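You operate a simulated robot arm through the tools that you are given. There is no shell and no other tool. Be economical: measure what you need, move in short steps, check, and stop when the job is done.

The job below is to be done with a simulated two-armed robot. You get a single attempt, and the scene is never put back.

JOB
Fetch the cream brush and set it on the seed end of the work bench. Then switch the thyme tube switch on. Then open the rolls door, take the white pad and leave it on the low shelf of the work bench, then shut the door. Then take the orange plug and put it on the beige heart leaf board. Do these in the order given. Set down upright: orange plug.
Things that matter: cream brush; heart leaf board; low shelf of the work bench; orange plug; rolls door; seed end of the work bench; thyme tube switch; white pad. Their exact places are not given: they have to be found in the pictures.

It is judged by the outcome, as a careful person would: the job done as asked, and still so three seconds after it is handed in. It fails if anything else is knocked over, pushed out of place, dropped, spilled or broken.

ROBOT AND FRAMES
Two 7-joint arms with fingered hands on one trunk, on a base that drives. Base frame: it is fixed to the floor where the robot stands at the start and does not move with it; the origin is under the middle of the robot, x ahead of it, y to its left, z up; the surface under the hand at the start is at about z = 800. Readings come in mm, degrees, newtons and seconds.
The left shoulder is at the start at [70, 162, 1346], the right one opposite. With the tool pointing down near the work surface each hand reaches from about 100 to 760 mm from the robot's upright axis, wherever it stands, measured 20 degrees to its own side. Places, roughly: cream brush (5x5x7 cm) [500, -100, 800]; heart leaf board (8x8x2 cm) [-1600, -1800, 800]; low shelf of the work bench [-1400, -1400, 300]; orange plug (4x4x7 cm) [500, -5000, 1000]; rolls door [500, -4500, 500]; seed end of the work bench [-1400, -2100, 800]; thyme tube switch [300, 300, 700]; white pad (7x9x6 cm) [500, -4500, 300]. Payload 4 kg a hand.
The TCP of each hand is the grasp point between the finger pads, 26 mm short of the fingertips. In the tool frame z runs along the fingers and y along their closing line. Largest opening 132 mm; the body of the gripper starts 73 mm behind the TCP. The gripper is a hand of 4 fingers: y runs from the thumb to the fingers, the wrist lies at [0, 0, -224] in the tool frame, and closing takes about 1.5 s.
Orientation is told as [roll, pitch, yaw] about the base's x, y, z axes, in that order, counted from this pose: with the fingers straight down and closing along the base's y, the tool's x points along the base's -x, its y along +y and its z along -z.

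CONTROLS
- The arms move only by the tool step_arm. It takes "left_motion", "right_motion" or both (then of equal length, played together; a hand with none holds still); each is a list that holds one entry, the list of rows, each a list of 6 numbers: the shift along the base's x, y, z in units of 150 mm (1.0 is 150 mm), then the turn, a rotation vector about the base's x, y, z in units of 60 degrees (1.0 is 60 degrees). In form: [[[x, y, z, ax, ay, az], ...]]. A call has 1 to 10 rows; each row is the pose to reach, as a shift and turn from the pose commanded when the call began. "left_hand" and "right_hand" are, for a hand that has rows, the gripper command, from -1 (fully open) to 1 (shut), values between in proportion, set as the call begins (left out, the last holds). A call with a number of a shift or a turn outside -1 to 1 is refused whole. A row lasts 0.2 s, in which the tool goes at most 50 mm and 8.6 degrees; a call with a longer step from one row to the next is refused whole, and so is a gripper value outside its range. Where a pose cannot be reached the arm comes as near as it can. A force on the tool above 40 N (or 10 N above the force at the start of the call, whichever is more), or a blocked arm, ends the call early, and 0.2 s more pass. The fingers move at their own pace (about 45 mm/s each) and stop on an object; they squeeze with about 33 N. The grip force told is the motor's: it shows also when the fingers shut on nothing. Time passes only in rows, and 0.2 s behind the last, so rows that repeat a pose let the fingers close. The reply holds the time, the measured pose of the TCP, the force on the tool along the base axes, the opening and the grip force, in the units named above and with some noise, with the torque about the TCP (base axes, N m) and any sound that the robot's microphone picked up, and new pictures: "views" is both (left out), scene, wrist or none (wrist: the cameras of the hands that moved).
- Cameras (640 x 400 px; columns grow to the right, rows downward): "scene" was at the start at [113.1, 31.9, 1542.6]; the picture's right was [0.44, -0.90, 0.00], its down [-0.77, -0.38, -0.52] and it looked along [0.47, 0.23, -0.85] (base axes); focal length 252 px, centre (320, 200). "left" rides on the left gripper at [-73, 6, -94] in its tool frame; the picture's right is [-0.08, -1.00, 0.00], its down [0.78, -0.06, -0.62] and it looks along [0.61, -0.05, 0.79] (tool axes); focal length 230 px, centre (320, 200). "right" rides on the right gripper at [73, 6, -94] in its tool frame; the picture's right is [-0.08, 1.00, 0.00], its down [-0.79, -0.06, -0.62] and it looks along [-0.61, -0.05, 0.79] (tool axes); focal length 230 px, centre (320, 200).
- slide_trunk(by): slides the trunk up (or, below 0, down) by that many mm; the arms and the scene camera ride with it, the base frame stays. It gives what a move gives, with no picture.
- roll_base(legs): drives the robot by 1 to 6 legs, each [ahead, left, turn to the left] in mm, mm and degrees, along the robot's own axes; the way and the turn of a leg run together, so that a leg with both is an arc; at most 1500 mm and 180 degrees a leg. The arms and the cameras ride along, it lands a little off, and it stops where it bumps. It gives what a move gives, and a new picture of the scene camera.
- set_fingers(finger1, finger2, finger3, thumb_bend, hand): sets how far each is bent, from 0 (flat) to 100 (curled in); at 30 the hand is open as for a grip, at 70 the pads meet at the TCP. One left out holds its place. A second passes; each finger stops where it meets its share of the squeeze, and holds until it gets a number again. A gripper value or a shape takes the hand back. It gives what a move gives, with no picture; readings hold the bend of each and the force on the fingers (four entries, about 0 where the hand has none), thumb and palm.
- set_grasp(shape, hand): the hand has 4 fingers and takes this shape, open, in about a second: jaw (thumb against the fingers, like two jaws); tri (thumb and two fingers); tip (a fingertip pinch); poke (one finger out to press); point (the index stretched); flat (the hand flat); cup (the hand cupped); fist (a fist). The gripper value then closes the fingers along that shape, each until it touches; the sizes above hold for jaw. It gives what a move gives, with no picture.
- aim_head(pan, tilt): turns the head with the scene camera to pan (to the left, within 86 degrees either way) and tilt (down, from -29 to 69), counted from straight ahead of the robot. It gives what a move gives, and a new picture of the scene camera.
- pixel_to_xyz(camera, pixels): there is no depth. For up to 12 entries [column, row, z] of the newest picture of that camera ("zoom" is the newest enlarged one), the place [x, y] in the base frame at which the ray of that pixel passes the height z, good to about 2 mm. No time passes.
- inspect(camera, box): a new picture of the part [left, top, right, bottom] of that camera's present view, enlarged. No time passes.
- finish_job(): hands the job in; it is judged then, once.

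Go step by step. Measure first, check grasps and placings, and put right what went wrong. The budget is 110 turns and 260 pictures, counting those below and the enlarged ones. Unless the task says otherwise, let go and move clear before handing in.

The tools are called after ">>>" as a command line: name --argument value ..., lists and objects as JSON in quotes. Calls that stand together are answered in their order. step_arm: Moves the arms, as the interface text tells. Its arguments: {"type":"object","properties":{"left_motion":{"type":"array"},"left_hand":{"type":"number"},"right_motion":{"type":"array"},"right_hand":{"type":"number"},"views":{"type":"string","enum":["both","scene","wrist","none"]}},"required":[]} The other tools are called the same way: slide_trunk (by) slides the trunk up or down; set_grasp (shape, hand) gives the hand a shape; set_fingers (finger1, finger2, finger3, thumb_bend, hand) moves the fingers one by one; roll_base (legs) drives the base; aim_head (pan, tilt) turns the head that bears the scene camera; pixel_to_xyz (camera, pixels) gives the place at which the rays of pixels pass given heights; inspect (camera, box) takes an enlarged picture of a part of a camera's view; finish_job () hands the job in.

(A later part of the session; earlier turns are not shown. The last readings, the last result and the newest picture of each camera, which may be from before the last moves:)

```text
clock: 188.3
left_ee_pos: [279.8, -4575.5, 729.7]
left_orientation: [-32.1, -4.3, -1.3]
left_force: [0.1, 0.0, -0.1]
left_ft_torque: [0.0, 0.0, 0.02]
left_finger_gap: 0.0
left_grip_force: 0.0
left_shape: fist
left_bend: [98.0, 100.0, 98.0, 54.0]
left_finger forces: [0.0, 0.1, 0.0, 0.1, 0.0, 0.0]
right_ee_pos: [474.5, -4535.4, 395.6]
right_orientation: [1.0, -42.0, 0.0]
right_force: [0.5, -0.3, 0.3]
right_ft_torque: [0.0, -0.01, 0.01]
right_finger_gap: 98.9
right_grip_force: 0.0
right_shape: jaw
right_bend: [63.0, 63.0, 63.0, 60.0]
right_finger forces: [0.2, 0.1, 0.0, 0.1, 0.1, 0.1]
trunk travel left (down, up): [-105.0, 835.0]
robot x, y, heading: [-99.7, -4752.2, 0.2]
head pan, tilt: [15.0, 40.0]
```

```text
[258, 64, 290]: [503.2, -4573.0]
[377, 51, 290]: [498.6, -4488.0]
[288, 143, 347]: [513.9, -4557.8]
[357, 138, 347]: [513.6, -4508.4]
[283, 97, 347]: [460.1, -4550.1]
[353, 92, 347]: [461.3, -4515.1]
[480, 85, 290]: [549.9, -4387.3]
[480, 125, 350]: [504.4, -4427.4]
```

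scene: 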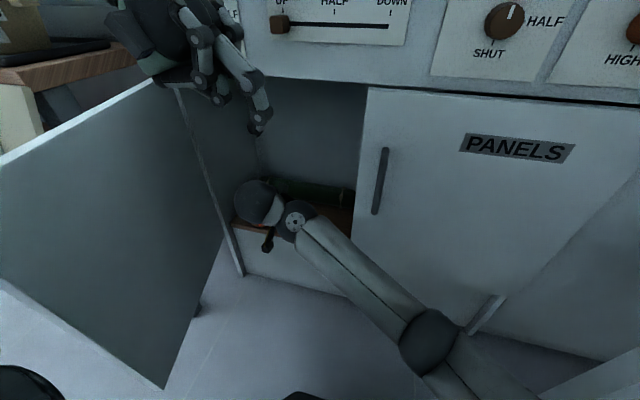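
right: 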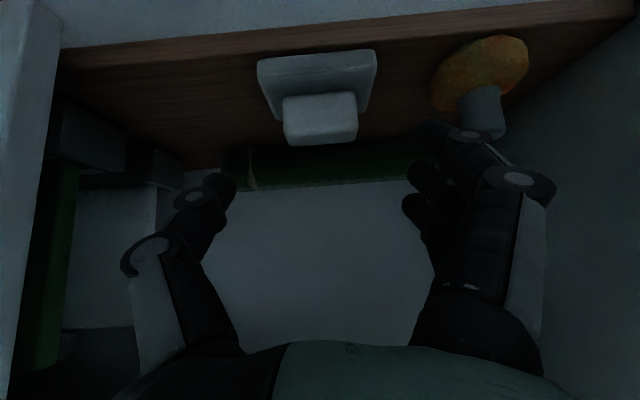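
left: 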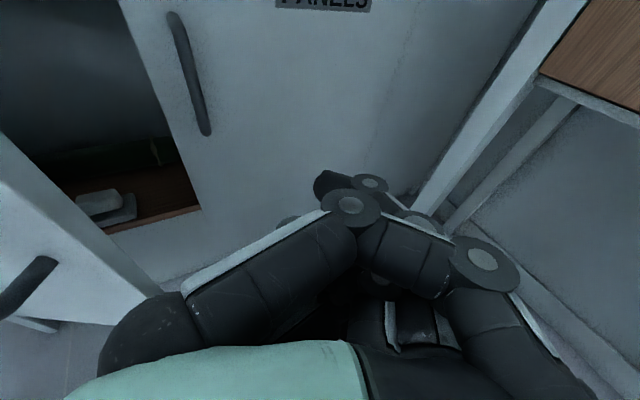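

Slab front x 500, block spans y −4558…−4508 with front at 514. I move in to (533,−4532,338) and close.

>>> step_arm --right_motion '[[[0.1, 0.01, -0.08, 0, 0, 0], [0.2, 0.02, -0.16, 0, 0, 0], [0.3, 0.02, -0.24, 0, 0, 0], [0.38, 0.02, -0.32, 0, 0, 0], [0.38, 0.02, -0.385, 0, 0, 0], [0.38, 0.02, -0.385, 0, 0, 0]]]' --views "wrist"

>>> step_arm --right_motion '[[[0, 0, 0, 0, 0, 0], [0, 0, 0, 0, 0, 0], [0, 0, 0, 0, 0, 0], [0, 0, 0, 0, 0, 0], [0, 0, 0, 0, 0, 0], [0, 0, 0, 0, 0, 0], [0, 0, 0, 0, 0, 0]]]' --right_hand 1 --views "wrist"

```text
clock: 189.7
left_ee_pos: [279.0, -4573.7, 729.5]
left_orientation: [-32.1, -4.3, -1.4]
left_force: [0.0, -0.4, 0.4]
left_ft_torque: [-0.03, 0.01, 0.01]
left_finger_gap: 0.0
left_grip_force: 0.0
left_shape: fist
left_bend: [98.0, 100.0, 98.0, 54.0]
left_finger forces: [0.0, 0.0, 0.1, 0.0, 0.0, 0.1]
right_ee_pos: [529.9, -4532.1, 339.3]
right_orientation: [1.0, -42.1, 0.0]
right_force: [-0.1, 0.2, -0.1]
right_ft_torque: [-0.01, 0.01, 0.03]
right_finger_gap: 99.2
right_grip_force: 0.0
right_shape: jaw
right_bend: [63.0, 63.0, 63.0, 60.0]
right_finger forces: [0.0, 0.0, 0.0, 0.0, 0.1, 0.0]
trunk travel left (down, up): [-105.0, 835.0]
robot x, y, heading: [-99.4, -4755.3, 0.3]
head pan, tilt: [15.0, 40.0]
```

right: 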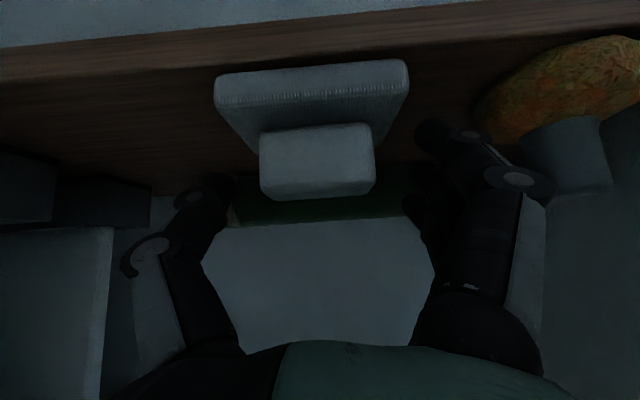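

```text
clock: 191.3
left_ee_pos: [279.1, -4574.4, 731.2]
left_orientation: [-32.1, -4.3, -1.5]
left_force: [0.1, 0.4, -0.4]
left_ft_torque: [0.01, 0.02, 0.02]
left_finger_gap: 0.0
left_grip_force: 0.0
left_shape: fist
left_bend: [98.0, 100.0, 98.0, 54.0]
left_finger forces: [0.0, 0.0, 0.0, 0.0, 0.0, 0.0]
right_ee_pos: [530.6, -4533.0, 340.5]
right_orientation: [1.0, -42.0, -0.1]
right_force: [-0.4, -0.7, 1.2]
right_ft_torque: [0.03, -0.05, -0.05]
right_finger_gap: 41.2
right_grip_force: 32.8
right_shape: jaw
right_bend: [73.0, 73.0, 69.0, 70.0]
right_finger forces: [13.2, 14.0, 0.0, 0.0, 27.9, 0.1]
trunk travel left (down, up): [-105.0, 835.0]
robot x, y, heading: [-99.8, -4755.1, -0.0]
head pan, tilt: [15.0, 40.0]
```

right: 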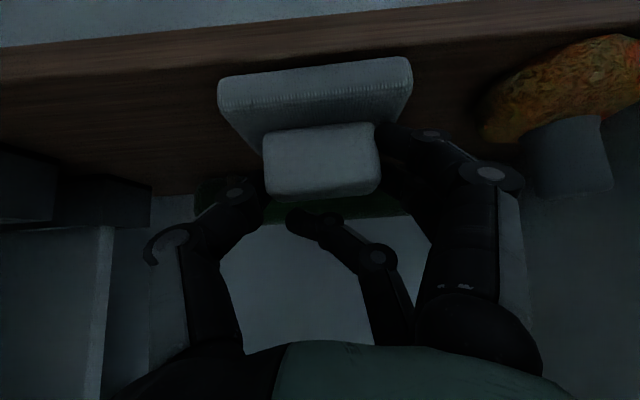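

Gripped firmly. I lift and draw the pad out.

>>> step_arm --right_motion '[[[0, 0, 0.1, 0, 0, 0], [0, 0, 0.22, 0, 0, 0], [-0.1, 0, 0.35, 0, 0, 0], [-0.3, 0, 0.4, 0, 0, 0], [-0.5, -0.02, 0.4, 0, 0, 0], [-0.7, -0.05, 0.4, 0, 0, 0], [-0.9, -0.1, 0.4, 0, 0, 0], [-1.0, -0.2, 0.4, 0, 0, 0]]]'

```text
clock: 193.1
left_ee_pos: [278.5, -4575.1, 731.6]
left_orientation: [-32.2, -4.3, -1.4]
left_force: [-0.7, -0.5, 0.1]
left_ft_torque: [0.02, -0.02, -0.03]
left_finger_gap: 0.0
left_grip_force: 0.0
left_shape: fist
left_bend: [98.0, 100.0, 98.0, 54.0]
left_finger forces: [0.0, 0.0, 0.0, 0.1, 0.0, 0.0]
right_ee_pos: [378.9, -4561.1, 398.9]
right_orientation: [1.0, -42.0, 0.0]
right_force: [0.1, -0.1, -0.6]
right_ft_torque: [-0.02, 0.02, 0.02]
right_finger_gap: 41.0
right_grip_force: 32.7
right_shape: jaw
right_bend: [73.0, 73.0, 69.0, 70.0]
right_finger forces: [13.6, 14.1, 0.1, 0.0, 27.6, 0.0]
trunk travel left (down, up): [-105.0, 835.0]
robot x, y, heading: [-103.6, -4752.8, 0.2]
head pan, tilt: [15.0, 40.0]
```

scene: 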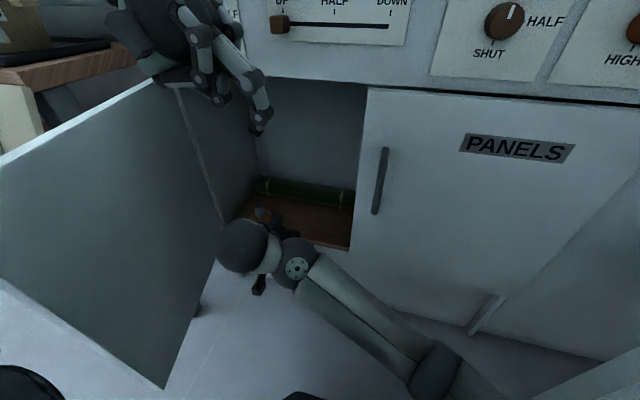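
right: 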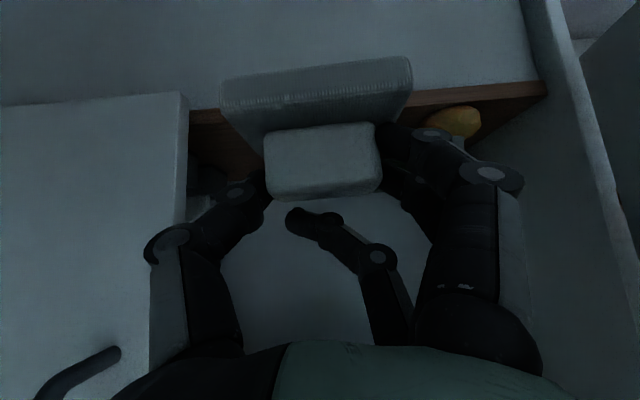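

Held well. I carry the pad to the work bench: back out, turn to face up the aisle, and drive.

>>> roll_base --legs '[[-340, 0, 0], [0, 150, 0], [0, 0, 90], [1500, 0, 0], [1250, 0, 0]]'

>>> aim_head --pan 70 --tilt 25

```text
clock: 213.1
left_ee_pos: [-578.8, -1466.4, 730.2]
left_orientation: [-32.1, -4.3, 87.2]
left_force: [0.4, 0.3, 0.7]
left_ft_torque: [-0.03, 0.02, -0.04]
left_finger_gap: 0.0
left_grip_force: 0.0
left_shape: fist
left_bend: [98.0, 100.0, 98.0, 54.0]
left_finger forces: [0.1, 0.0, 0.0, 0.0, 0.1, 0.0]
right_ee_pos: [-591.2, -1365.9, 398.8]
right_orientation: [0.9, -42.1, 88.7]
right_force: [-0.5, 0.2, -0.7]
right_ft_torque: [0.0, 0.03, -0.01]
right_finger_gap: 40.8
right_grip_force: 32.3
right_shape: jaw
right_bend: [73.0, 73.0, 69.0, 70.0]
right_finger forces: [13.5, 14.2, 0.0, 0.0, 27.5, 0.0]
trunk travel left (down, up): [-105.0, 835.0]
robot x, y, heading: [-407.4, -1852.7, 88.9]
head pan, tilt: [15.0, 40.0]
```

scene: 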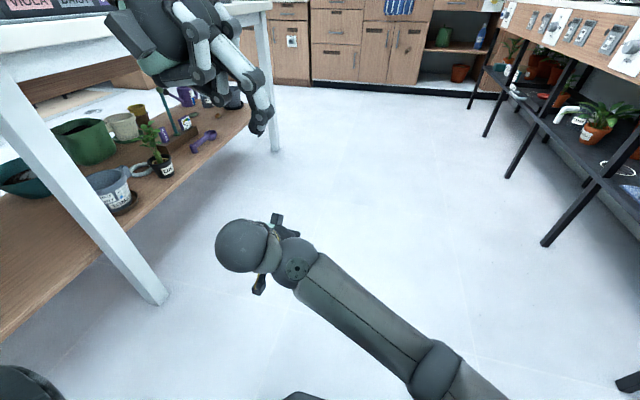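

```text
clock: 214.3
left_ee_pos: [-579.5, -1467.1, 730.2]
left_orientation: [-32.1, -4.4, 87.3]
left_force: [0.7, -0.7, -0.4]
left_ft_torque: [0.02, -0.01, -0.03]
left_finger_gap: 0.0
left_grip_force: 0.0
left_shape: fist
left_bend: [98.0, 100.0, 98.0, 54.0]
left_finger forces: [0.1, 0.0, 0.0, 0.0, 0.1, 0.0]
right_ee_pos: [-590.9, -1366.6, 399.6]
right_orientation: [0.9, -42.1, 88.7]
right_force: [-0.1, 0.6, -0.9]
right_ft_torque: [0.03, 0.02, -0.01]
right_finger_gap: 41.1
right_grip_force: 33.1
right_shape: jaw
right_bend: [73.0, 73.0, 69.0, 70.0]
right_finger forces: [13.5, 14.1, 0.1, 0.0, 27.5, 0.0]
trunk travel left (down, up): [-105.0, 835.0]
robot x, y, heading: [-410.1, -1850.3, 89.0]
head pan, tilt: [70.0, 25.0]
```

scene: 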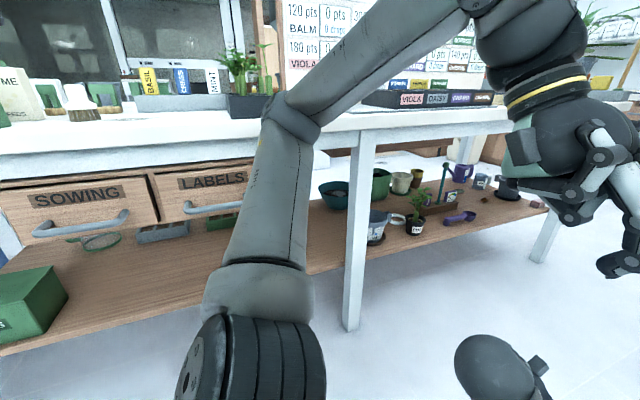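

The low shelf runs along the bench; there's free room near its front edge. I turn to face it and look down.

>>> roll_base --legs '[[0, 0, 91]]'

>>> aim_head --pan -5 --tilt 30

```text
clock: 218.5
left_ee_pos: [-789.2, -2024.4, 730.1]
left_orientation: [-32.1, -4.3, 177.8]
left_force: [0.4, 0.3, -1.0]
left_ft_torque: [-0.06, -0.02, 0.02]
left_finger_gap: 0.1
left_grip_force: 0.0
left_shape: fist
left_bend: [98.0, 100.0, 98.0, 54.0]
left_finger forces: [0.0, 0.0, 0.0, 0.1, 0.0, 0.0]
right_ee_pos: [-890.7, -2036.8, 399.6]
right_orientation: [1.0, -42.1, 179.1]
right_force: [0.2, -0.6, -0.6]
right_ft_torque: [0.0, -0.01, -0.01]
right_finger_gap: 40.8
right_grip_force: 32.3
right_shape: jaw
right_bend: [73.0, 73.0, 69.0, 70.0]
right_finger forces: [13.4, 14.2, 0.1, 0.0, 27.4, 0.0]
trunk travel left (down, up): [-105.0, 835.0]
robot x, y, heading: [-406.4, -1849.6, 179.3]
head pan, tilt: [70.0, 25.0]
```

scene: 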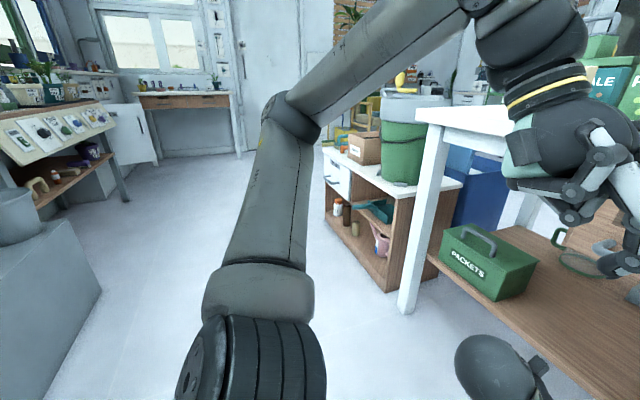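

```text
clock: 220.0
left_ee_pos: [-790.8, -2025.1, 730.8]
left_orientation: [-32.0, -4.4, 177.8]
left_force: [-0.3, 0.9, 0.7]
left_ft_torque: [0.03, -0.03, -0.01]
left_finger_gap: 0.2
left_grip_force: 0.1
left_shape: fist
left_bend: [98.0, 100.0, 98.0, 54.0]
left_finger forces: [0.1, 0.0, 0.0, 0.0, 0.0, 0.0]
right_ee_pos: [-888.9, -2038.0, 398.4]
right_orientation: [1.2, -42.0, 179.2]
right_force: [0.2, -0.5, -0.9]
right_ft_torque: [-0.04, -0.02, 0.0]
right_finger_gap: 40.9
right_grip_force: 32.7
right_shape: jaw
right_bend: [73.0, 73.0, 69.0, 70.0]
right_finger forces: [13.2, 14.1, 0.0, 0.1, 27.4, 0.0]
trunk travel left (down, up): [-105.0, 835.0]
robot x, y, heading: [-405.1, -1847.4, 179.5]
head pan, tilt: [-5.0, 30.0]
```

scene: 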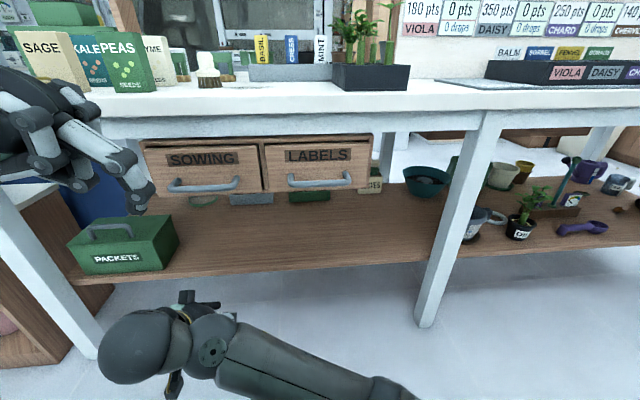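

The shelf front between PACKETS and the leg is free, around pixel (330,235). I measure.

>>> pixel_to_xyz --camera "scene" --pixels '[[425, 327, 0], [330, 268, 250], [330, 268, 280], [330, 268, 300], [330, 240, 280], [330, 240, 300], [175, 268, 280], [430, 255, 280], [330, 112, 760]]'

```text
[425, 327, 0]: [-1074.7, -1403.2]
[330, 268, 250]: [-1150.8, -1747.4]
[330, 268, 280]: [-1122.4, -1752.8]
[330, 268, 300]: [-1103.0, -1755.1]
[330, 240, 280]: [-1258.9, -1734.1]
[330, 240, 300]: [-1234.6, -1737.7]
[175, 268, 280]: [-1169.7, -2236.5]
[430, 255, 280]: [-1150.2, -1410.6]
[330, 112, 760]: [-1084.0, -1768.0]
```

Spot: (−1180,−1520) on the shelf at z≈290, between the drawers' right side and the leg. I raise the left hand, strafe right and drive up.

>>> step_arm --left_motion '[[[0, 0, 0.2, 0, 0, 0], [0, 0, 0.4, 0, 0, 0], [0, 0, 0.6, 0, 0, 0], [0, 0, 0.8, 0, 0, 0], [0, 0, 1.0, 0, 0, 0]]]' --views "none"

>>> roll_base --legs '[[0, -420, 0], [190, 0, 0]]'

>>> step_arm --right_motion '[[[0, 0.2, 0, 0, 0, 0], [0, 0.4, 0, 0, 0, 0], [0, 0.6, 0, 0, 0, 0], [-0.1, 0.68, 0, 0, 0, 0], [-0.2, 0.68, 0, 0, 0, 0]]]'

```text
clock: 221.2
left_ee_pos: [-796.5, -1995.4, 846.0]
left_orientation: [-32.2, -4.4, 177.8]
left_force: [-0.3, 0.1, -0.5]
left_ft_torque: [-0.03, 0.0, 0.02]
left_finger_gap: 0.2
left_grip_force: 0.0
left_shape: fist
left_bend: [98.0, 100.0, 98.0, 54.0]
left_finger forces: [0.0, 0.0, 0.0, 0.1, 0.1, 0.1]
left hand out of reach, approached as far as the arm can: row 4, 5
right_ee_pos: [-891.0, -2037.3, 398.0]
right_orientation: [1.0, -42.1, 179.3]
right_force: [0.7, -0.4, -0.5]
right_ft_torque: [0.01, 0.0, -0.03]
right_finger_gap: 40.7
right_grip_force: 33.1
right_shape: jaw
right_bend: [73.0, 73.0, 69.0, 70.0]
right_finger forces: [13.3, 14.2, 0.0, 0.1, 27.4, 0.0]
trunk travel left (down, up): [-105.0, 835.0]
robot x, y, heading: [-407.7, -1848.4, 179.3]
head pan, tilt: [-5.0, 30.0]
```

```text
clock: 225.0
left_ee_pos: [-982.3, -1576.6, 845.6]
left_orientation: [-32.2, -4.4, 178.5]
left_force: [-0.6, 0.3, -0.3]
left_ft_torque: [0.0, 0.02, -0.01]
left_finger_gap: 0.0
left_grip_force: 0.1
left_shape: fist
left_bend: [98.0, 100.0, 98.0, 54.0]
left_finger forces: [0.0, 0.2, 0.0, 0.1, 0.1, 0.1]
right_ee_pos: [-1074.8, -1619.1, 399.4]
right_orientation: [1.0, -42.0, 179.9]
right_force: [0.2, -0.2, -0.9]
right_ft_torque: [0.02, -0.02, -0.01]
right_finger_gap: 40.8
right_grip_force: 33.1
right_shape: jaw
right_bend: [73.0, 73.0, 69.0, 70.0]
right_finger forces: [13.3, 14.2, 0.0, 0.1, 27.4, 0.1]
trunk travel left (down, up): [-105.0, 835.0]
robot x, y, heading: [-593.6, -1425.2, -180.1]
head pan, tilt: [-5.0, 30.0]
```

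scene: 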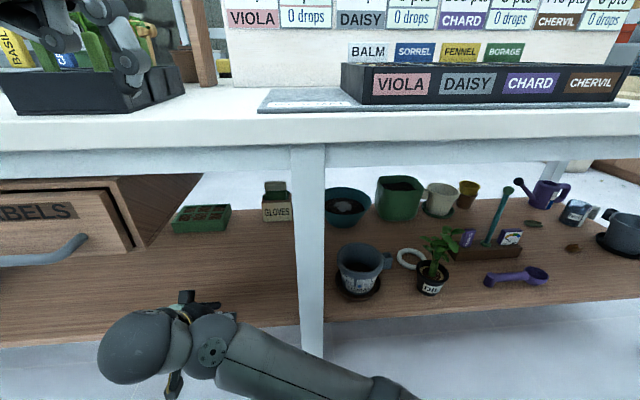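

```text
clock: 226.2
left_ee_pos: [-980.9, -1575.7, 844.9]
left_orientation: [-32.2, -4.3, 178.5]
left_force: [-0.2, -0.3, -0.8]
left_ft_torque: [-0.04, -0.01, -0.02]
left_finger_gap: 0.0
left_grip_force: 0.0
left_shape: fist
left_bend: [98.0, 100.0, 98.0, 54.0]
left_finger forces: [0.1, 0.0, 0.0, 0.0, 0.1, 0.1]
right_ee_pos: [-1103.7, -1516.7, 398.9]
right_orientation: [0.9, -42.1, 180.0]
right_force: [-0.3, -0.1, -0.3]
right_ft_torque: [0.0, 0.01, 0.0]
right_finger_gap: 40.6
right_grip_force: 33.4
right_shape: jaw
right_bend: [73.0, 73.0, 69.0, 71.0]
right_finger forces: [13.3, 14.3, 0.1, 0.0, 27.4, 0.1]
trunk travel left (down, up): [-105.0, 835.0]
robot x, y, heading: [-594.2, -1427.2, -180.2]
head pan, tilt: [-5.0, 30.0]
```

scene: 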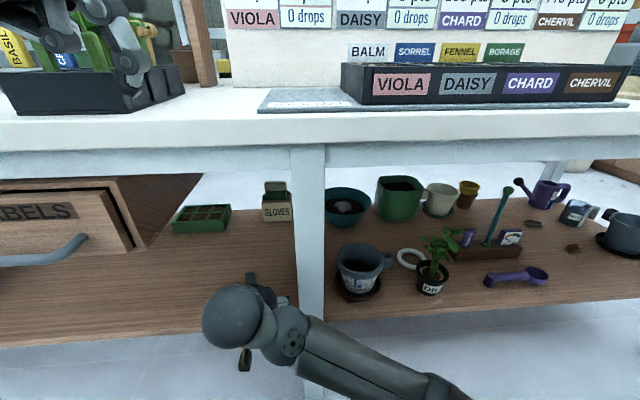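
right: 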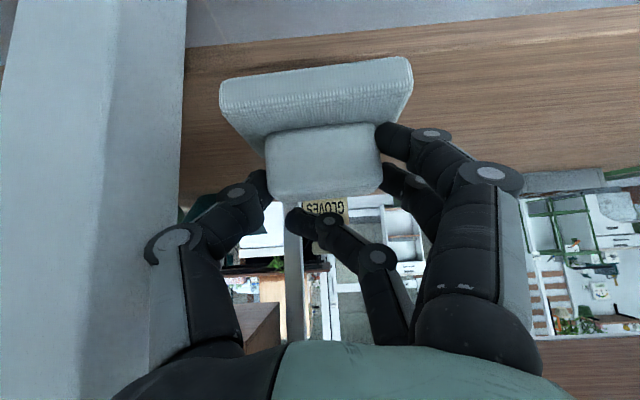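

I check the shelf's front edge and the leg in the right view before going in.

>>> pixel_to_xyz --camera "right" --pixels '[[450, 30, 290], [450, 17, 270], [188, 40, 290], [184, 200, 400]]'

>>> pixel_to_xyz --camera "scene" --pixels '[[180, 335, 290], [180, 335, 270], [300, 330, 290], [290, 190, 560], [147, 250, 560], [147, 250, 540]]'

```text
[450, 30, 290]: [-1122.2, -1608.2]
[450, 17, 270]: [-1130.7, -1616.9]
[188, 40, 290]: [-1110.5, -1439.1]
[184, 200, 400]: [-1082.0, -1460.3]
```

```text
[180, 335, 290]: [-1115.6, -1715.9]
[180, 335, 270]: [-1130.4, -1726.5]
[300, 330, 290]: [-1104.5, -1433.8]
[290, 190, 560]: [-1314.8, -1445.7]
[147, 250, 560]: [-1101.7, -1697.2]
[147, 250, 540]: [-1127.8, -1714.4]
```

Shelf edge x≈−1115, leg edge y≈−1440, drawers end at y≈−1700. I move to (−1170,−1560) and lower to just above.

>>> step_arm --right_motion '[[[0, -0.15, 0, 0, 0, 0], [0, -0.29, 0, 0, 0, 0], [-0.15, -0.29, 0, 0, 0, 0], [-0.3, -0.29, 0, 0, 0, 0], [-0.44, -0.29, -0.05, 0, 0, 0], [-0.44, -0.29, -0.15, 0, 0, 0], [-0.44, -0.29, -0.25, 0, 0, 0], [-0.44, -0.29, -0.31, 0, 0, 0], [-0.44, -0.29, -0.31, 0, 0, 0]]]' --views "wrist"

```text
clock: 228.2
left_ee_pos: [-979.5, -1574.8, 847.7]
left_orientation: [-32.1, -4.5, 178.5]
left_force: [0.0, -0.5, 0.7]
left_ft_torque: [-0.03, -0.01, 0.01]
left_finger_gap: 0.1
left_grip_force: 0.1
left_shape: fist
left_bend: [98.0, 100.0, 98.0, 54.0]
left_finger forces: [0.0, 0.0, 0.0, 0.0, 0.0, 0.1]
right_ee_pos: [-1170.6, -1559.4, 357.6]
right_orientation: [1.3, -42.4, 179.5]
right_force: [-3.2, 6.6, 27.5]
right_ft_torque: [-0.73, 0.19, -0.19]
right_finger_gap: 41.1
right_grip_force: 32.8
right_shape: jaw
right_bend: [74.0, 73.0, 69.0, 70.0]
right_finger forces: [20.3, 13.7, 0.1, 0.0, 33.9, 0.0]
trunk travel left (down, up): [-105.0, 835.0]
robot x, y, heading: [-592.4, -1428.0, -179.7]
head pan, tilt: [-5.0, 30.0]
```

right: 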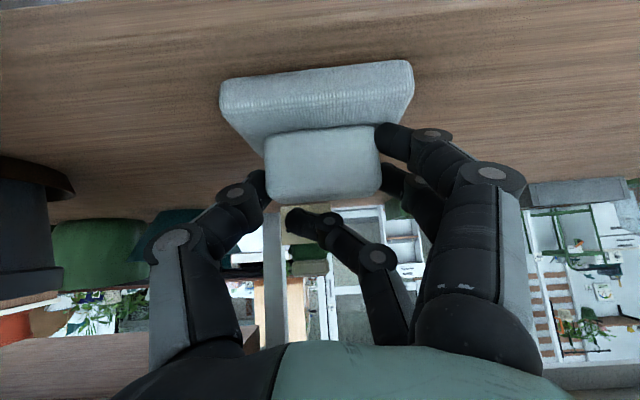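

The pad rests on the shelf (27 N up). I open the fingers partway.

>>> step_arm --right_motion '[[[0, 0, 0.02, 0, 0, 0], [0, 0, 0.02, 0, 0, 0], [0, 0, 0.02, 0, 0, 0], [0, 0, 0.02, 0, 0, 0], [0, 0, 0.02, 0, 0, 0], [0, 0, 0.02, 0, 0, 0], [0, 0, 0.02, 0, 0, 0]]]' --right_hand -0.5 --views "wrist"

>>> step_arm --right_motion '[[[0.1, 0, 0.1, 0, 0, 0], [0.25, 0, 0.25, 0, 0, 0], [0.45, 0, 0.35, 0, 0, 0], [0.65, 0, 0.4, 0, 0, 0], [0.85, 0, 0.4, 0, 0, 0]]]' --views "wrist"

```text
clock: 229.8
left_ee_pos: [-980.1, -1575.4, 847.5]
left_orientation: [-32.2, -4.4, 178.5]
left_force: [0.1, 0.1, -0.6]
left_ft_torque: [-0.02, 0.01, -0.01]
left_finger_gap: 0.0
left_grip_force: 0.1
left_shape: fist
left_bend: [98.0, 100.0, 98.0, 54.0]
left_finger forces: [0.0, 0.0, 0.1, 0.0, 0.0, 0.1]
right_ee_pos: [-1168.8, -1560.2, 357.1]
right_orientation: [1.1, -42.1, 179.8]
right_force: [-3.9, 7.4, 26.1]
right_ft_torque: [-0.74, 0.05, -0.09]
right_finger_gap: 92.5
right_grip_force: 0.1
right_shape: jaw
right_bend: [74.0, 64.0, 64.0, 60.0]
right_finger forces: [25.9, 0.1, 0.1, 0.0, 0.0, 0.1]
trunk travel left (down, up): [-105.0, 835.0]
robot x, y, heading: [-593.6, -1426.7, -179.8]
head pan, tilt: [-5.0, 30.0]
```

right: 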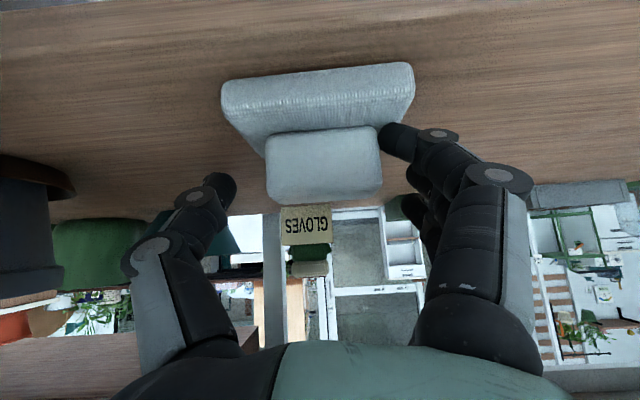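

```text
clock: 231.0
left_ee_pos: [-981.9, -1575.8, 846.2]
left_orientation: [-32.3, -4.3, 178.5]
left_force: [0.8, 0.1, -0.3]
left_ft_torque: [-0.04, 0.03, 0.0]
left_finger_gap: 0.0
left_grip_force: 0.1
left_shape: fist
left_bend: [98.0, 100.0, 98.0, 54.0]
left_finger forces: [0.0, 0.0, 0.0, 0.0, 0.1, 0.0]
right_ee_pos: [-1081.6, -1562.9, 410.8]
right_orientation: [0.9, -42.1, 179.9]
right_force: [-0.2, -0.2, -0.3]
right_ft_torque: [0.0, 0.01, -0.03]
right_finger_gap: 98.6
right_grip_force: 0.0
right_shape: jaw
right_bend: [64.0, 64.0, 64.0, 60.0]
right_finger forces: [0.0, 0.1, 0.0, 0.1, 0.0, 0.1]
right hand out of reach, approached as far as the arm can: row 4, 5
trunk travel left (down, up): [-105.0, 835.0]
robot x, y, heading: [-593.9, -1427.4, -179.7]
head pan, tilt: [-5.0, 30.0]
```

right: 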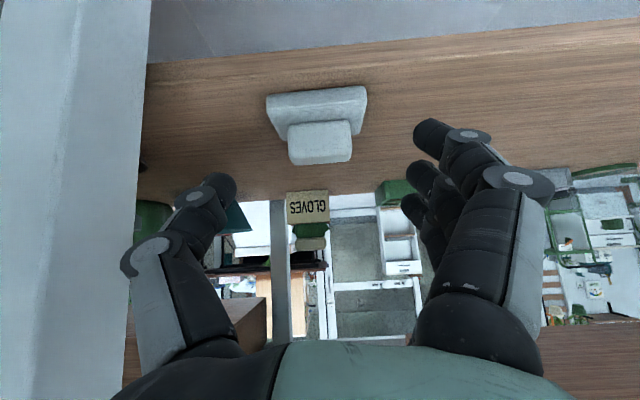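

The pad sits well inside the shelf edge. Now back to the cabinet to shut the door.

>>> roll_base --legs '[[-170, 0, 0], [0, 0, 90], [1450, 0, 0], [1400, -120, 0], [0, 0, 90]]'

>>> aim_head --pan 15 --tilt 30

```text
clock: 252.7
left_ee_pos: [-17.8, -4267.0, 845.8]
left_orientation: [-32.2, -4.3, -16.9]
left_force: [0.4, 0.3, 0.5]
left_ft_torque: [-0.01, 0.0, -0.01]
left_finger_gap: 0.0
left_grip_force: 0.0
left_shape: fist
left_bend: [98.0, 100.0, 98.0, 54.0]
left_finger forces: [0.0, 0.0, 0.1, 0.0, 0.1, 0.1]
right_ee_pos: [77.2, -4316.8, 410.6]
right_orientation: [0.0, -41.7, -16.2]
right_force: [-3.5, -9.8, -0.7]
right_ft_torque: [0.04, -0.04, 0.33]
right_finger_gap: 97.6
right_grip_force: 0.0
right_shape: jaw
right_bend: [65.0, 64.0, 64.0, 60.0]
right_finger forces: [5.5, 4.3, 0.0, 0.0, 0.0, 0.0]
trunk travel left (down, up): [-105.0, 835.0]
robot x, y, heading: [-430.5, -4306.4, -15.4]
head pan, tilt: [-5.0, 30.0]
stopped in leg 5: the force on the tool passed its limit at 81 N (the readings are from after the stop); the commanded pose is now the measured one
```

scene: 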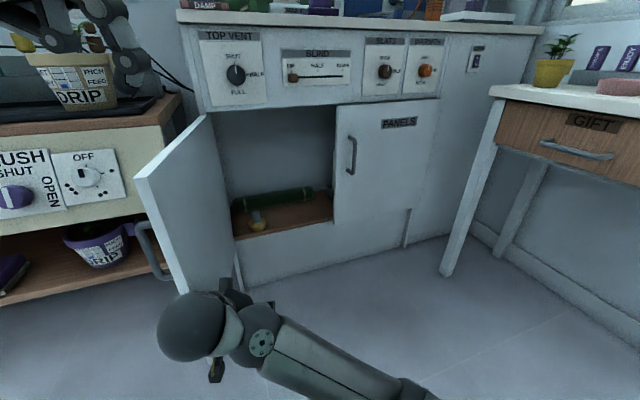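

```text
clock: 253.6
left_ee_pos: [-16.7, -4267.9, 846.1]
left_orientation: [-32.1, -4.3, -16.8]
left_force: [0.2, 0.1, 0.5]
left_ft_torque: [0.02, 0.0, 0.0]
left_finger_gap: 0.2
left_grip_force: 0.2
left_shape: fist
left_bend: [98.0, 100.0, 98.0, 54.0]
left_finger forces: [0.1, 0.0, 0.0, 0.0, 0.1, 0.0]
right_ee_pos: [77.3, -4317.4, 410.2]
right_orientation: [0.0, -41.7, -16.2]
right_force: [-4.8, -16.6, -1.5]
right_ft_torque: [0.21, -0.05, 0.48]
right_finger_gap: 97.3
right_grip_force: 0.1
right_shape: jaw
right_bend: [65.0, 64.0, 64.0, 60.0]
right_finger forces: [7.3, 8.2, 1.1, 0.1, 0.1, 0.0]
trunk travel left (down, up): [-105.0, 835.0]
robot x, y, heading: [-429.7, -4306.4, -15.4]
head pan, tilt: [15.0, 30.0]
```

scene: 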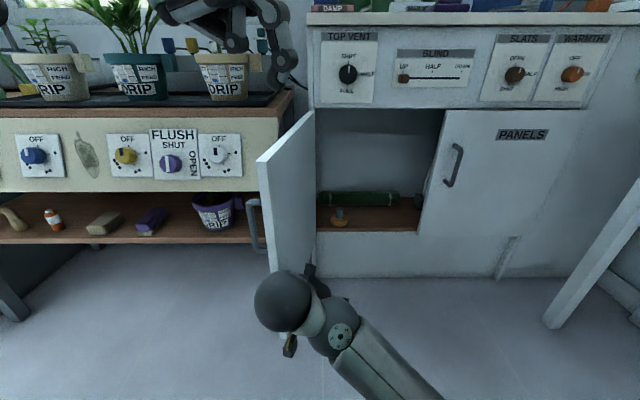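

The door edge touched the right hand lightly while turning; it stands at ~95°. I back off, square up, move the right hand aside, and bring the left hand low on the outer side of the door.

>>> roll_base --legs '[[-150, -40, 0], [0, 0, 15.4], [0, -150, 0]]'

>>> step_arm --left_motion '[[[0, 0.1, -0.1, 0, 0, 0], [0, 0.3, -0.2, 0, 0, 0], [0, 0.5, -0.4, 0, 0, 0], [0, 0.7, -0.6, 0, 0, 0], [0, 0.8, -0.8, 0, 0, 0], [0, 0.9, -1.0, 0, 0, 0]]]' --right_motion '[[[0, -0.2, 0, 0, 0, 0], [0, -0.4, 0, 0, 0, 0], [0, -0.6, 0, 0, 0, 0], [0, -0.8, 0, 0, 0, 0], [0, -1.0, 0, 0, 0, 0], [0, -1.0, 0, 0, 0, 0]]]' --views "scene"

```text
clock: 256.8
left_ee_pos: [-198.5, -4308.6, 845.7]
left_orientation: [-32.2, -4.3, -1.5]
left_force: [-0.3, -0.4, -0.8]
left_ft_torque: [-0.02, -0.02, -0.02]
left_finger_gap: 0.1
left_grip_force: 0.0
left_shape: fist
left_bend: [98.0, 100.0, 98.0, 54.0]
left_finger forces: [0.1, 0.0, 0.0, 0.0, 0.1, 0.0]
right_ee_pos: [-94.5, -4331.3, 411.6]
right_orientation: [0.1, -41.6, -0.9]
right_force: [-0.5, -0.2, 0.3]
right_ft_torque: [-0.02, 0.02, -0.01]
right_finger_gap: 98.8
right_grip_force: 0.1
right_shape: jaw
right_bend: [64.0, 64.0, 64.0, 60.0]
right_finger forces: [0.0, 0.1, 0.0, 0.0, 0.0, 0.0]
trunk travel left (down, up): [-105.0, 835.0]
robot x, y, heading: [-587.7, -4454.2, -0.3]
head pan, tilt: [15.0, 30.0]
```

scene: 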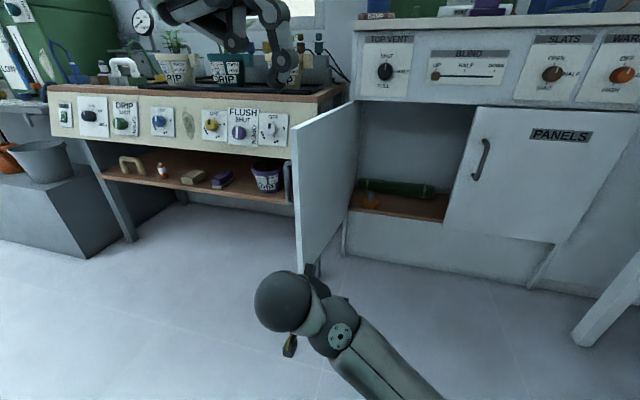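

```text
clock: 258.2
left_ee_pos: [-191.9, -4180.1, 692.2]
left_orientation: [-32.3, -4.4, -1.6]
left_force: [0.1, 0.2, 0.2]
left_ft_torque: [0.0, 0.0, -0.01]
left_finger_gap: 0.1
left_grip_force: 0.0
left_shape: fist
left_bend: [98.0, 100.0, 98.0, 54.0]
left_finger forces: [0.0, 0.1, 0.0, 0.1, 0.0, 0.0]
left hand out of reach, approached as far as the arm can: row 2, 3, 4, 5, 6
right_ee_pos: [-92.6, -4487.3, 405.2]
right_orientation: [0.1, -41.8, -0.9]
right_force: [0.2, -0.1, -0.3]
right_ft_torque: [-0.01, -0.02, 0.0]
right_finger_gap: 98.7
right_grip_force: 0.1
right_shape: jaw
right_bend: [64.0, 64.0, 64.0, 60.0]
right_finger forces: [0.0, 0.1, 0.0, 0.0, 0.1, 0.0]
right hand out of reach, approached as far as the arm can: row 1, 2, 3, 4, 5, 6
trunk travel left (down, up): [-105.0, 835.0]
robot x, y, heading: [-583.5, -4456.9, -0.3]
head pan, tilt: [15.0, 30.0]
```

scene: 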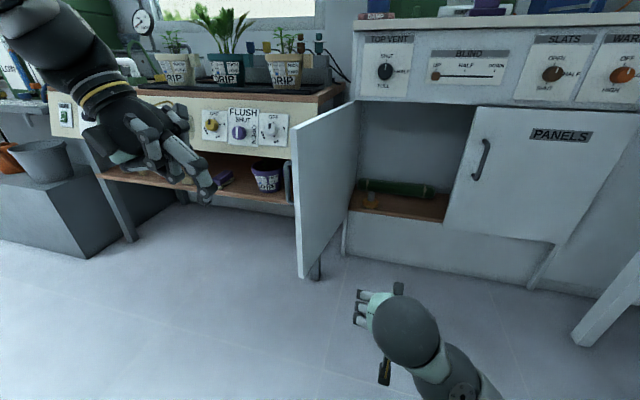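

I measure the door edge and the bench front corner.

>>> pixel_to_xyz --camera "scene" --pixels '[[303, 277, 290], [297, 131, 735], [297, 131, 720], [318, 97, 780], [294, 205, 400], [287, 180, 520], [355, 102, 735]]'

```text
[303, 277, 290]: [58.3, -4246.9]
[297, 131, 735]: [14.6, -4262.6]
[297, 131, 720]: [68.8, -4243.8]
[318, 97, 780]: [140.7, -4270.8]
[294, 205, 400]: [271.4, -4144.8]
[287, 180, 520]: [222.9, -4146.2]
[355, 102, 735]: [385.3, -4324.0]
```

The door edge is at about (65,−4245). I tuck the right hand back, shift left, go ahead so the left fist is outside the door, then sweep right.

>>> step_arm --right_motion '[[[-0.1, 0, 0.1, 0, 0.12, 0], [-0.2, 0, 0.2, 0, 0.24, 0], [-0.35, 0, 0.35, 0, 0.36, 0], [-0.5, 0, 0.5, 0, 0.48, 0], [-0.7, -0.1, 0.65, 0, 0.6, 0], [-0.9, -0.2, 0.8, 0, 0.7, 0]]]' --views "none"

>>> roll_base --legs '[[0, 90, 0], [290, 0, 0]]'

```text
clock: 259.5
left_ee_pos: [-191.6, -4182.0, 690.8]
left_orientation: [-32.3, -4.4, -1.7]
left_force: [0.2, 0.2, 0.4]
left_ft_torque: [-0.05, 0.04, 0.04]
left_finger_gap: 0.0
left_grip_force: 0.0
left_shape: fist
left_bend: [98.0, 100.0, 98.0, 54.0]
left_finger forces: [0.1, 0.0, 0.0, 0.0, 0.0, 0.0]
right_ee_pos: [-145.4, -4567.8, 296.8]
right_orientation: [-1.7, -22.1, 0.0]
right_force: [-0.1, -0.3, 0.1]
right_ft_torque: [-0.01, 0.02, 0.01]
right_finger_gap: 98.8
right_grip_force: 0.0
right_shape: jaw
right_bend: [64.0, 64.0, 64.0, 60.0]
right_finger forces: [0.1, 0.0, 0.0, 0.0, 0.0, 0.0]
right hand out of reach, approached as far as the arm can: row 1, 2, 3, 4, 5, 6
trunk travel left (down, up): [-105.0, 835.0]
robot x, y, heading: [-585.5, -4458.1, 0.0]
head pan, tilt: [15.0, 30.0]
stopped in row 6 (right hand): the arm was blocked; the commanded pose is now the measured one
```

```text
clock: 262.2
left_ee_pos: [96.4, -4093.3, 692.2]
left_orientation: [-32.3, -4.4, -1.7]
left_force: [-0.2, 0.0, 0.4]
left_ft_torque: [0.03, -0.01, 0.02]
left_finger_gap: 0.0
left_grip_force: 0.1
left_shape: fist
left_bend: [98.0, 100.0, 98.0, 54.0]
left_finger forces: [0.0, 0.1, 0.1, 0.1, 0.0, 0.0]
right_ee_pos: [139.9, -4479.3, 297.9]
right_orientation: [-1.6, -22.2, -0.3]
right_force: [-0.6, 0.3, -0.4]
right_ft_torque: [-0.01, 0.02, 0.0]
right_finger_gap: 98.9
right_grip_force: 0.1
right_shape: jaw
right_bend: [64.0, 64.0, 64.0, 60.0]
right_finger forces: [0.0, 0.1, 0.0, 0.0, 0.0, 0.0]
trunk travel left (down, up): [-105.0, 835.0]
robot x, y, heading: [-298.4, -4369.8, -0.1]
head pan, tilt: [15.0, 30.0]
```

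scene: 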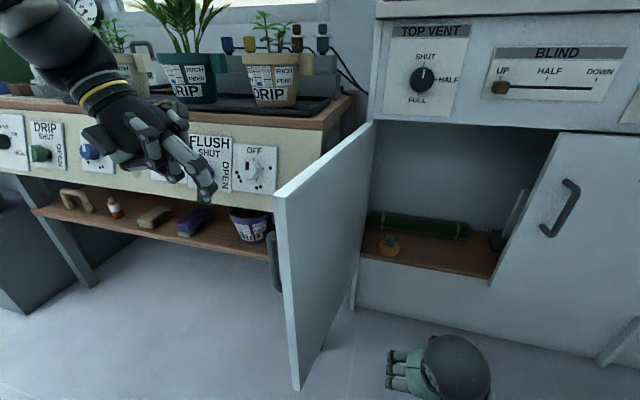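

The left fist is outside the door near its edge. I sweep right with the base in short legs.

>>> roll_base --legs '[[0, -90, 0], [10, -60, 0], [15, -60, 0], [25, -60, 0], [35, -60, 0], [40, -50, 0]]'

```text
clock: 266.2
left_ee_pos: [219.8, -4473.7, 691.6]
left_orientation: [-32.2, -4.4, -1.8]
left_force: [0.4, -0.3, 0.3]
left_ft_torque: [0.02, 0.0, 0.02]
left_finger_gap: 0.0
left_grip_force: 0.1
left_shape: fist
left_bend: [98.0, 100.0, 98.0, 54.0]
left_finger forces: [0.0, 0.0, 0.1, 0.1, 0.1, 0.0]
right_ee_pos: [263.6, -4857.7, 297.7]
right_orientation: [-1.6, -22.2, -0.2]
right_force: [0.2, 0.5, -0.7]
right_ft_torque: [0.01, -0.02, -0.03]
right_finger_gap: 98.9
right_grip_force: 0.1
right_shape: jaw
right_bend: [64.0, 64.0, 64.0, 60.0]
right_finger forces: [0.0, 0.0, 0.1, 0.0, 0.1, 0.0]
trunk travel left (down, up): [-105.0, 835.0]
robot x, y, heading: [-174.2, -4749.1, 0.2]
head pan, tilt: [15.0, 30.0]
```

scene: 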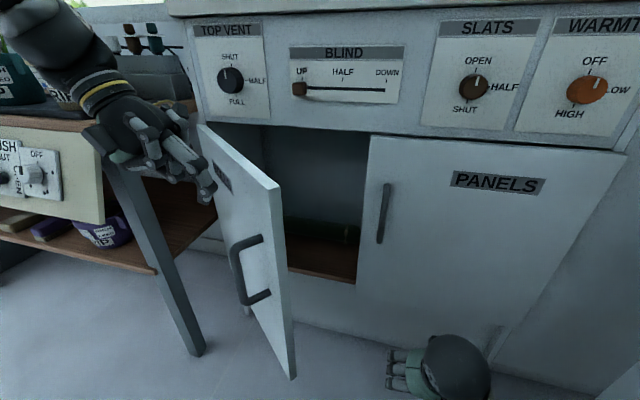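

The door is at ~55°. I push ahead a bit more with the fist (keeping its camera clear of the panel), to about 30°.

>>> roll_base --legs '[[45, -20, 0], [50, -15, 0]]'

```text
clock: 267.7
left_ee_pos: [314.2, -4508.5, 690.8]
left_orientation: [-32.3, -4.4, -1.6]
left_force: [-0.4, -0.5, 0.6]
left_ft_torque: [0.02, 0.01, -0.02]
left_finger_gap: 0.0
left_grip_force: 0.2
left_shape: fist
left_bend: [98.0, 100.0, 98.0, 54.0]
left_finger forces: [0.0, 0.1, 0.0, 0.1, 0.1, 0.0]
right_ee_pos: [359.9, -4893.3, 297.4]
right_orientation: [-1.8, -22.3, 0.0]
right_force: [0.0, 0.2, -0.2]
right_ft_torque: [0.02, -0.03, -0.01]
right_finger_gap: 99.1
right_grip_force: 0.0
right_shape: jaw
right_bend: [64.0, 64.0, 64.0, 60.0]
right_finger forces: [0.1, 0.1, 0.0, 0.0, 0.1, 0.0]
trunk travel left (down, up): [-105.0, 835.0]
robot x, y, heading: [-79.8, -4785.4, -0.1]
head pan, tilt: [15.0, 30.0]
```

scene: 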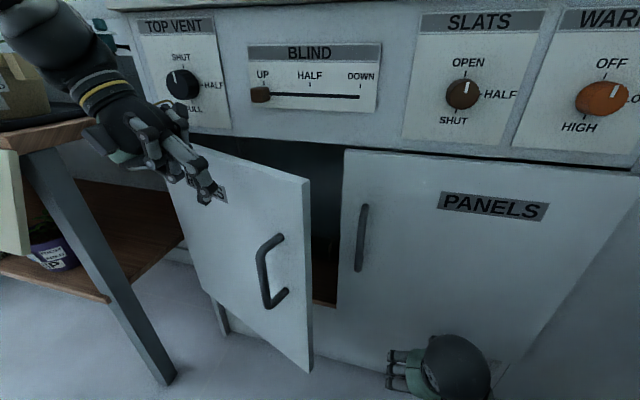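

The door is at ~30°. To finish without the camera hitting the panel, I back off 220 and tilt the left fist forward.

>>> roll_base --legs '[[-220, 20, 0]]'

>>> step_arm --left_motion '[[[0.15, -0.05, 0, 0, -0.13, 0], [0.3, -0.1, 0, 0, -0.26, 0], [0.45, -0.2, 0, 0, -0.39, 0], [0.6, -0.3, 0, 0, -0.52, 0], [0.75, -0.4, 0, 0, -0.65, 0], [0.9, -0.5, 0, 0, -0.78, 0], [1.0, -0.5, 0, 0, -0.9, 0], [1.0, -0.5, 0, 0, -0.95, 0]]]' --views "scene"

```text
clock: 269.4
left_ee_pos: [95.4, -4487.8, 691.8]
left_orientation: [-32.3, -4.5, -1.7]
left_force: [-0.1, 0.5, -0.1]
left_ft_torque: [-0.01, 0.01, 0.0]
left_finger_gap: 0.2
left_grip_force: 0.0
left_shape: fist
left_bend: [98.0, 100.0, 98.0, 54.0]
left_finger forces: [0.0, 0.0, 0.0, 0.0, 0.0, 0.0]
right_ee_pos: [139.8, -4874.8, 297.6]
right_orientation: [-1.8, -22.3, 0.0]
right_force: [-0.2, 0.8, -0.7]
right_ft_torque: [0.01, -0.01, 0.01]
right_finger_gap: 99.2
right_grip_force: 0.1
right_shape: jaw
right_bend: [64.0, 64.0, 64.0, 60.0]
right_finger forces: [0.1, 0.0, 0.0, 0.0, 0.1, 0.0]
trunk travel left (down, up): [-105.0, 835.0]
robot x, y, heading: [-301.2, -4765.5, -0.0]
head pan, tilt: [15.0, 30.0]
```

scene: 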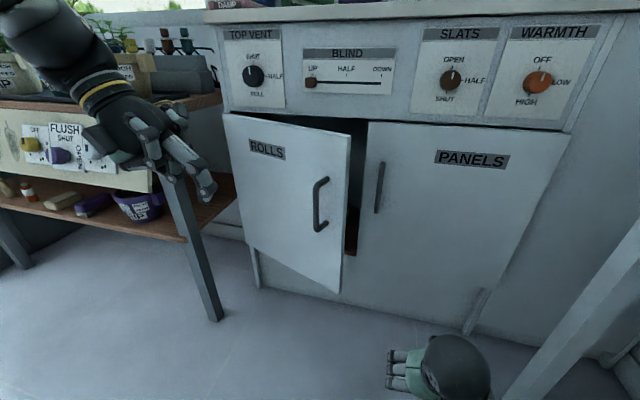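

```text
clock: 271.2
left_ee_pos: [245.1, -4564.9, 691.8]
left_orientation: [-29.6, -61.5, -3.3]
left_force: [-0.8, -0.4, -0.1]
left_ft_torque: [-0.02, 0.02, 0.01]
left_finger_gap: 0.1
left_grip_force: 0.1
left_shape: fist
left_bend: [98.0, 100.0, 98.0, 54.0]
left_finger forces: [0.1, 0.1, 0.0, 0.0, 0.0, 0.0]
right_ee_pos: [139.7, -4874.8, 297.5]
right_orientation: [-1.7, -22.2, 0.1]
right_force: [0.2, 0.8, 0.2]
right_ft_torque: [-0.02, -0.01, -0.02]
right_finger_gap: 99.0
right_grip_force: 0.0
right_shape: jaw
right_bend: [64.0, 64.0, 64.0, 60.0]
right_finger forces: [0.0, 0.0, 0.1, 0.0, 0.1, 0.1]
trunk travel left (down, up): [-105.0, 835.0]
robot x, y, heading: [-301.6, -4763.0, 0.3]
head pan, tilt: [15.0, 30.0]
```

scene: 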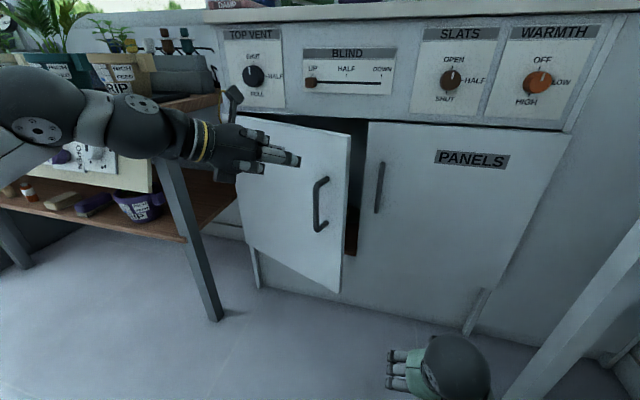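

The fist points at the door. I lower 50 and drive ahead to push it shut.

>>> slide_trunk --by -50

>>> roll_base --legs '[[120, 0, 0], [40, 0, 0], [25, 0, 0], [20, 0, 0], [15, 0, 0]]'

```text
clock: 272.1
left_ee_pos: [242.1, -4560.5, 645.2]
left_orientation: [-30.3, -61.7, -2.6]
left_force: [-0.6, 0.6, 0.9]
left_ft_torque: [-0.01, 0.05, -0.01]
left_finger_gap: 0.2
left_grip_force: 0.1
left_shape: fist
left_bend: [98.0, 100.0, 98.0, 54.0]
left_finger forces: [0.0, 0.1, 0.1, 0.0, 0.0, 0.0]
right_ee_pos: [147.9, -4886.0, 259.1]
right_orientation: [-3.8, -23.8, 0.2]
right_force: [-0.4, -0.1, -0.1]
right_ft_torque: [-0.01, 0.02, -0.03]
right_finger_gap: 99.0
right_grip_force: 0.1
right_shape: jaw
right_bend: [64.0, 64.0, 64.0, 60.0]
right_finger forces: [0.1, 0.0, 0.1, 0.0, 0.0, 0.0]
trunk travel left (down, up): [-55.0, 885.0]
robot x, y, heading: [-298.6, -4762.6, 0.0]
head pan, tilt: [15.0, 30.0]
```

```text
clock: 275.0
left_ee_pos: [447.1, -4567.6, 638.1]
left_orientation: [-28.7, -61.0, -4.9]
left_force: [-17.1, 3.3, -1.0]
left_ft_torque: [0.01, 0.03, -0.17]
left_finger_gap: 0.0
left_grip_force: 0.0
left_shape: fist
left_bend: [98.0, 100.0, 98.0, 56.0]
left_finger forces: [0.0, 0.0, 0.0, 0.0, 17.5, 0.0]
right_ee_pos: [357.4, -4888.1, 253.8]
right_orientation: [-3.6, -23.8, 0.2]
right_force: [0.3, -0.5, 0.1]
right_ft_torque: [0.03, 0.0, 0.04]
right_finger_gap: 99.0
right_grip_force: 0.1
right_shape: jaw
right_bend: [64.0, 64.0, 64.0, 60.0]
right_finger forces: [0.0, 0.0, 0.0, 0.0, 0.0, 0.0]
trunk travel left (down, up): [-55.0, 885.0]
robot x, y, heading: [-91.0, -4765.1, -0.0]
head pan, tilt: [15.0, 30.0]
stopped in leg 5: the force on the tool passed its limit at 52 N (the readings are from after the stop); the commanded pose is now the measured one
```

scene: 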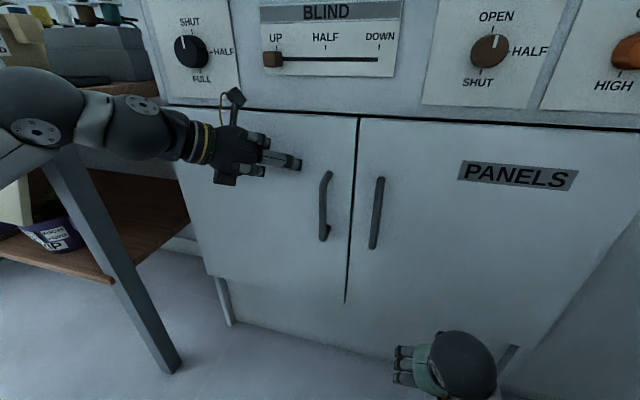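

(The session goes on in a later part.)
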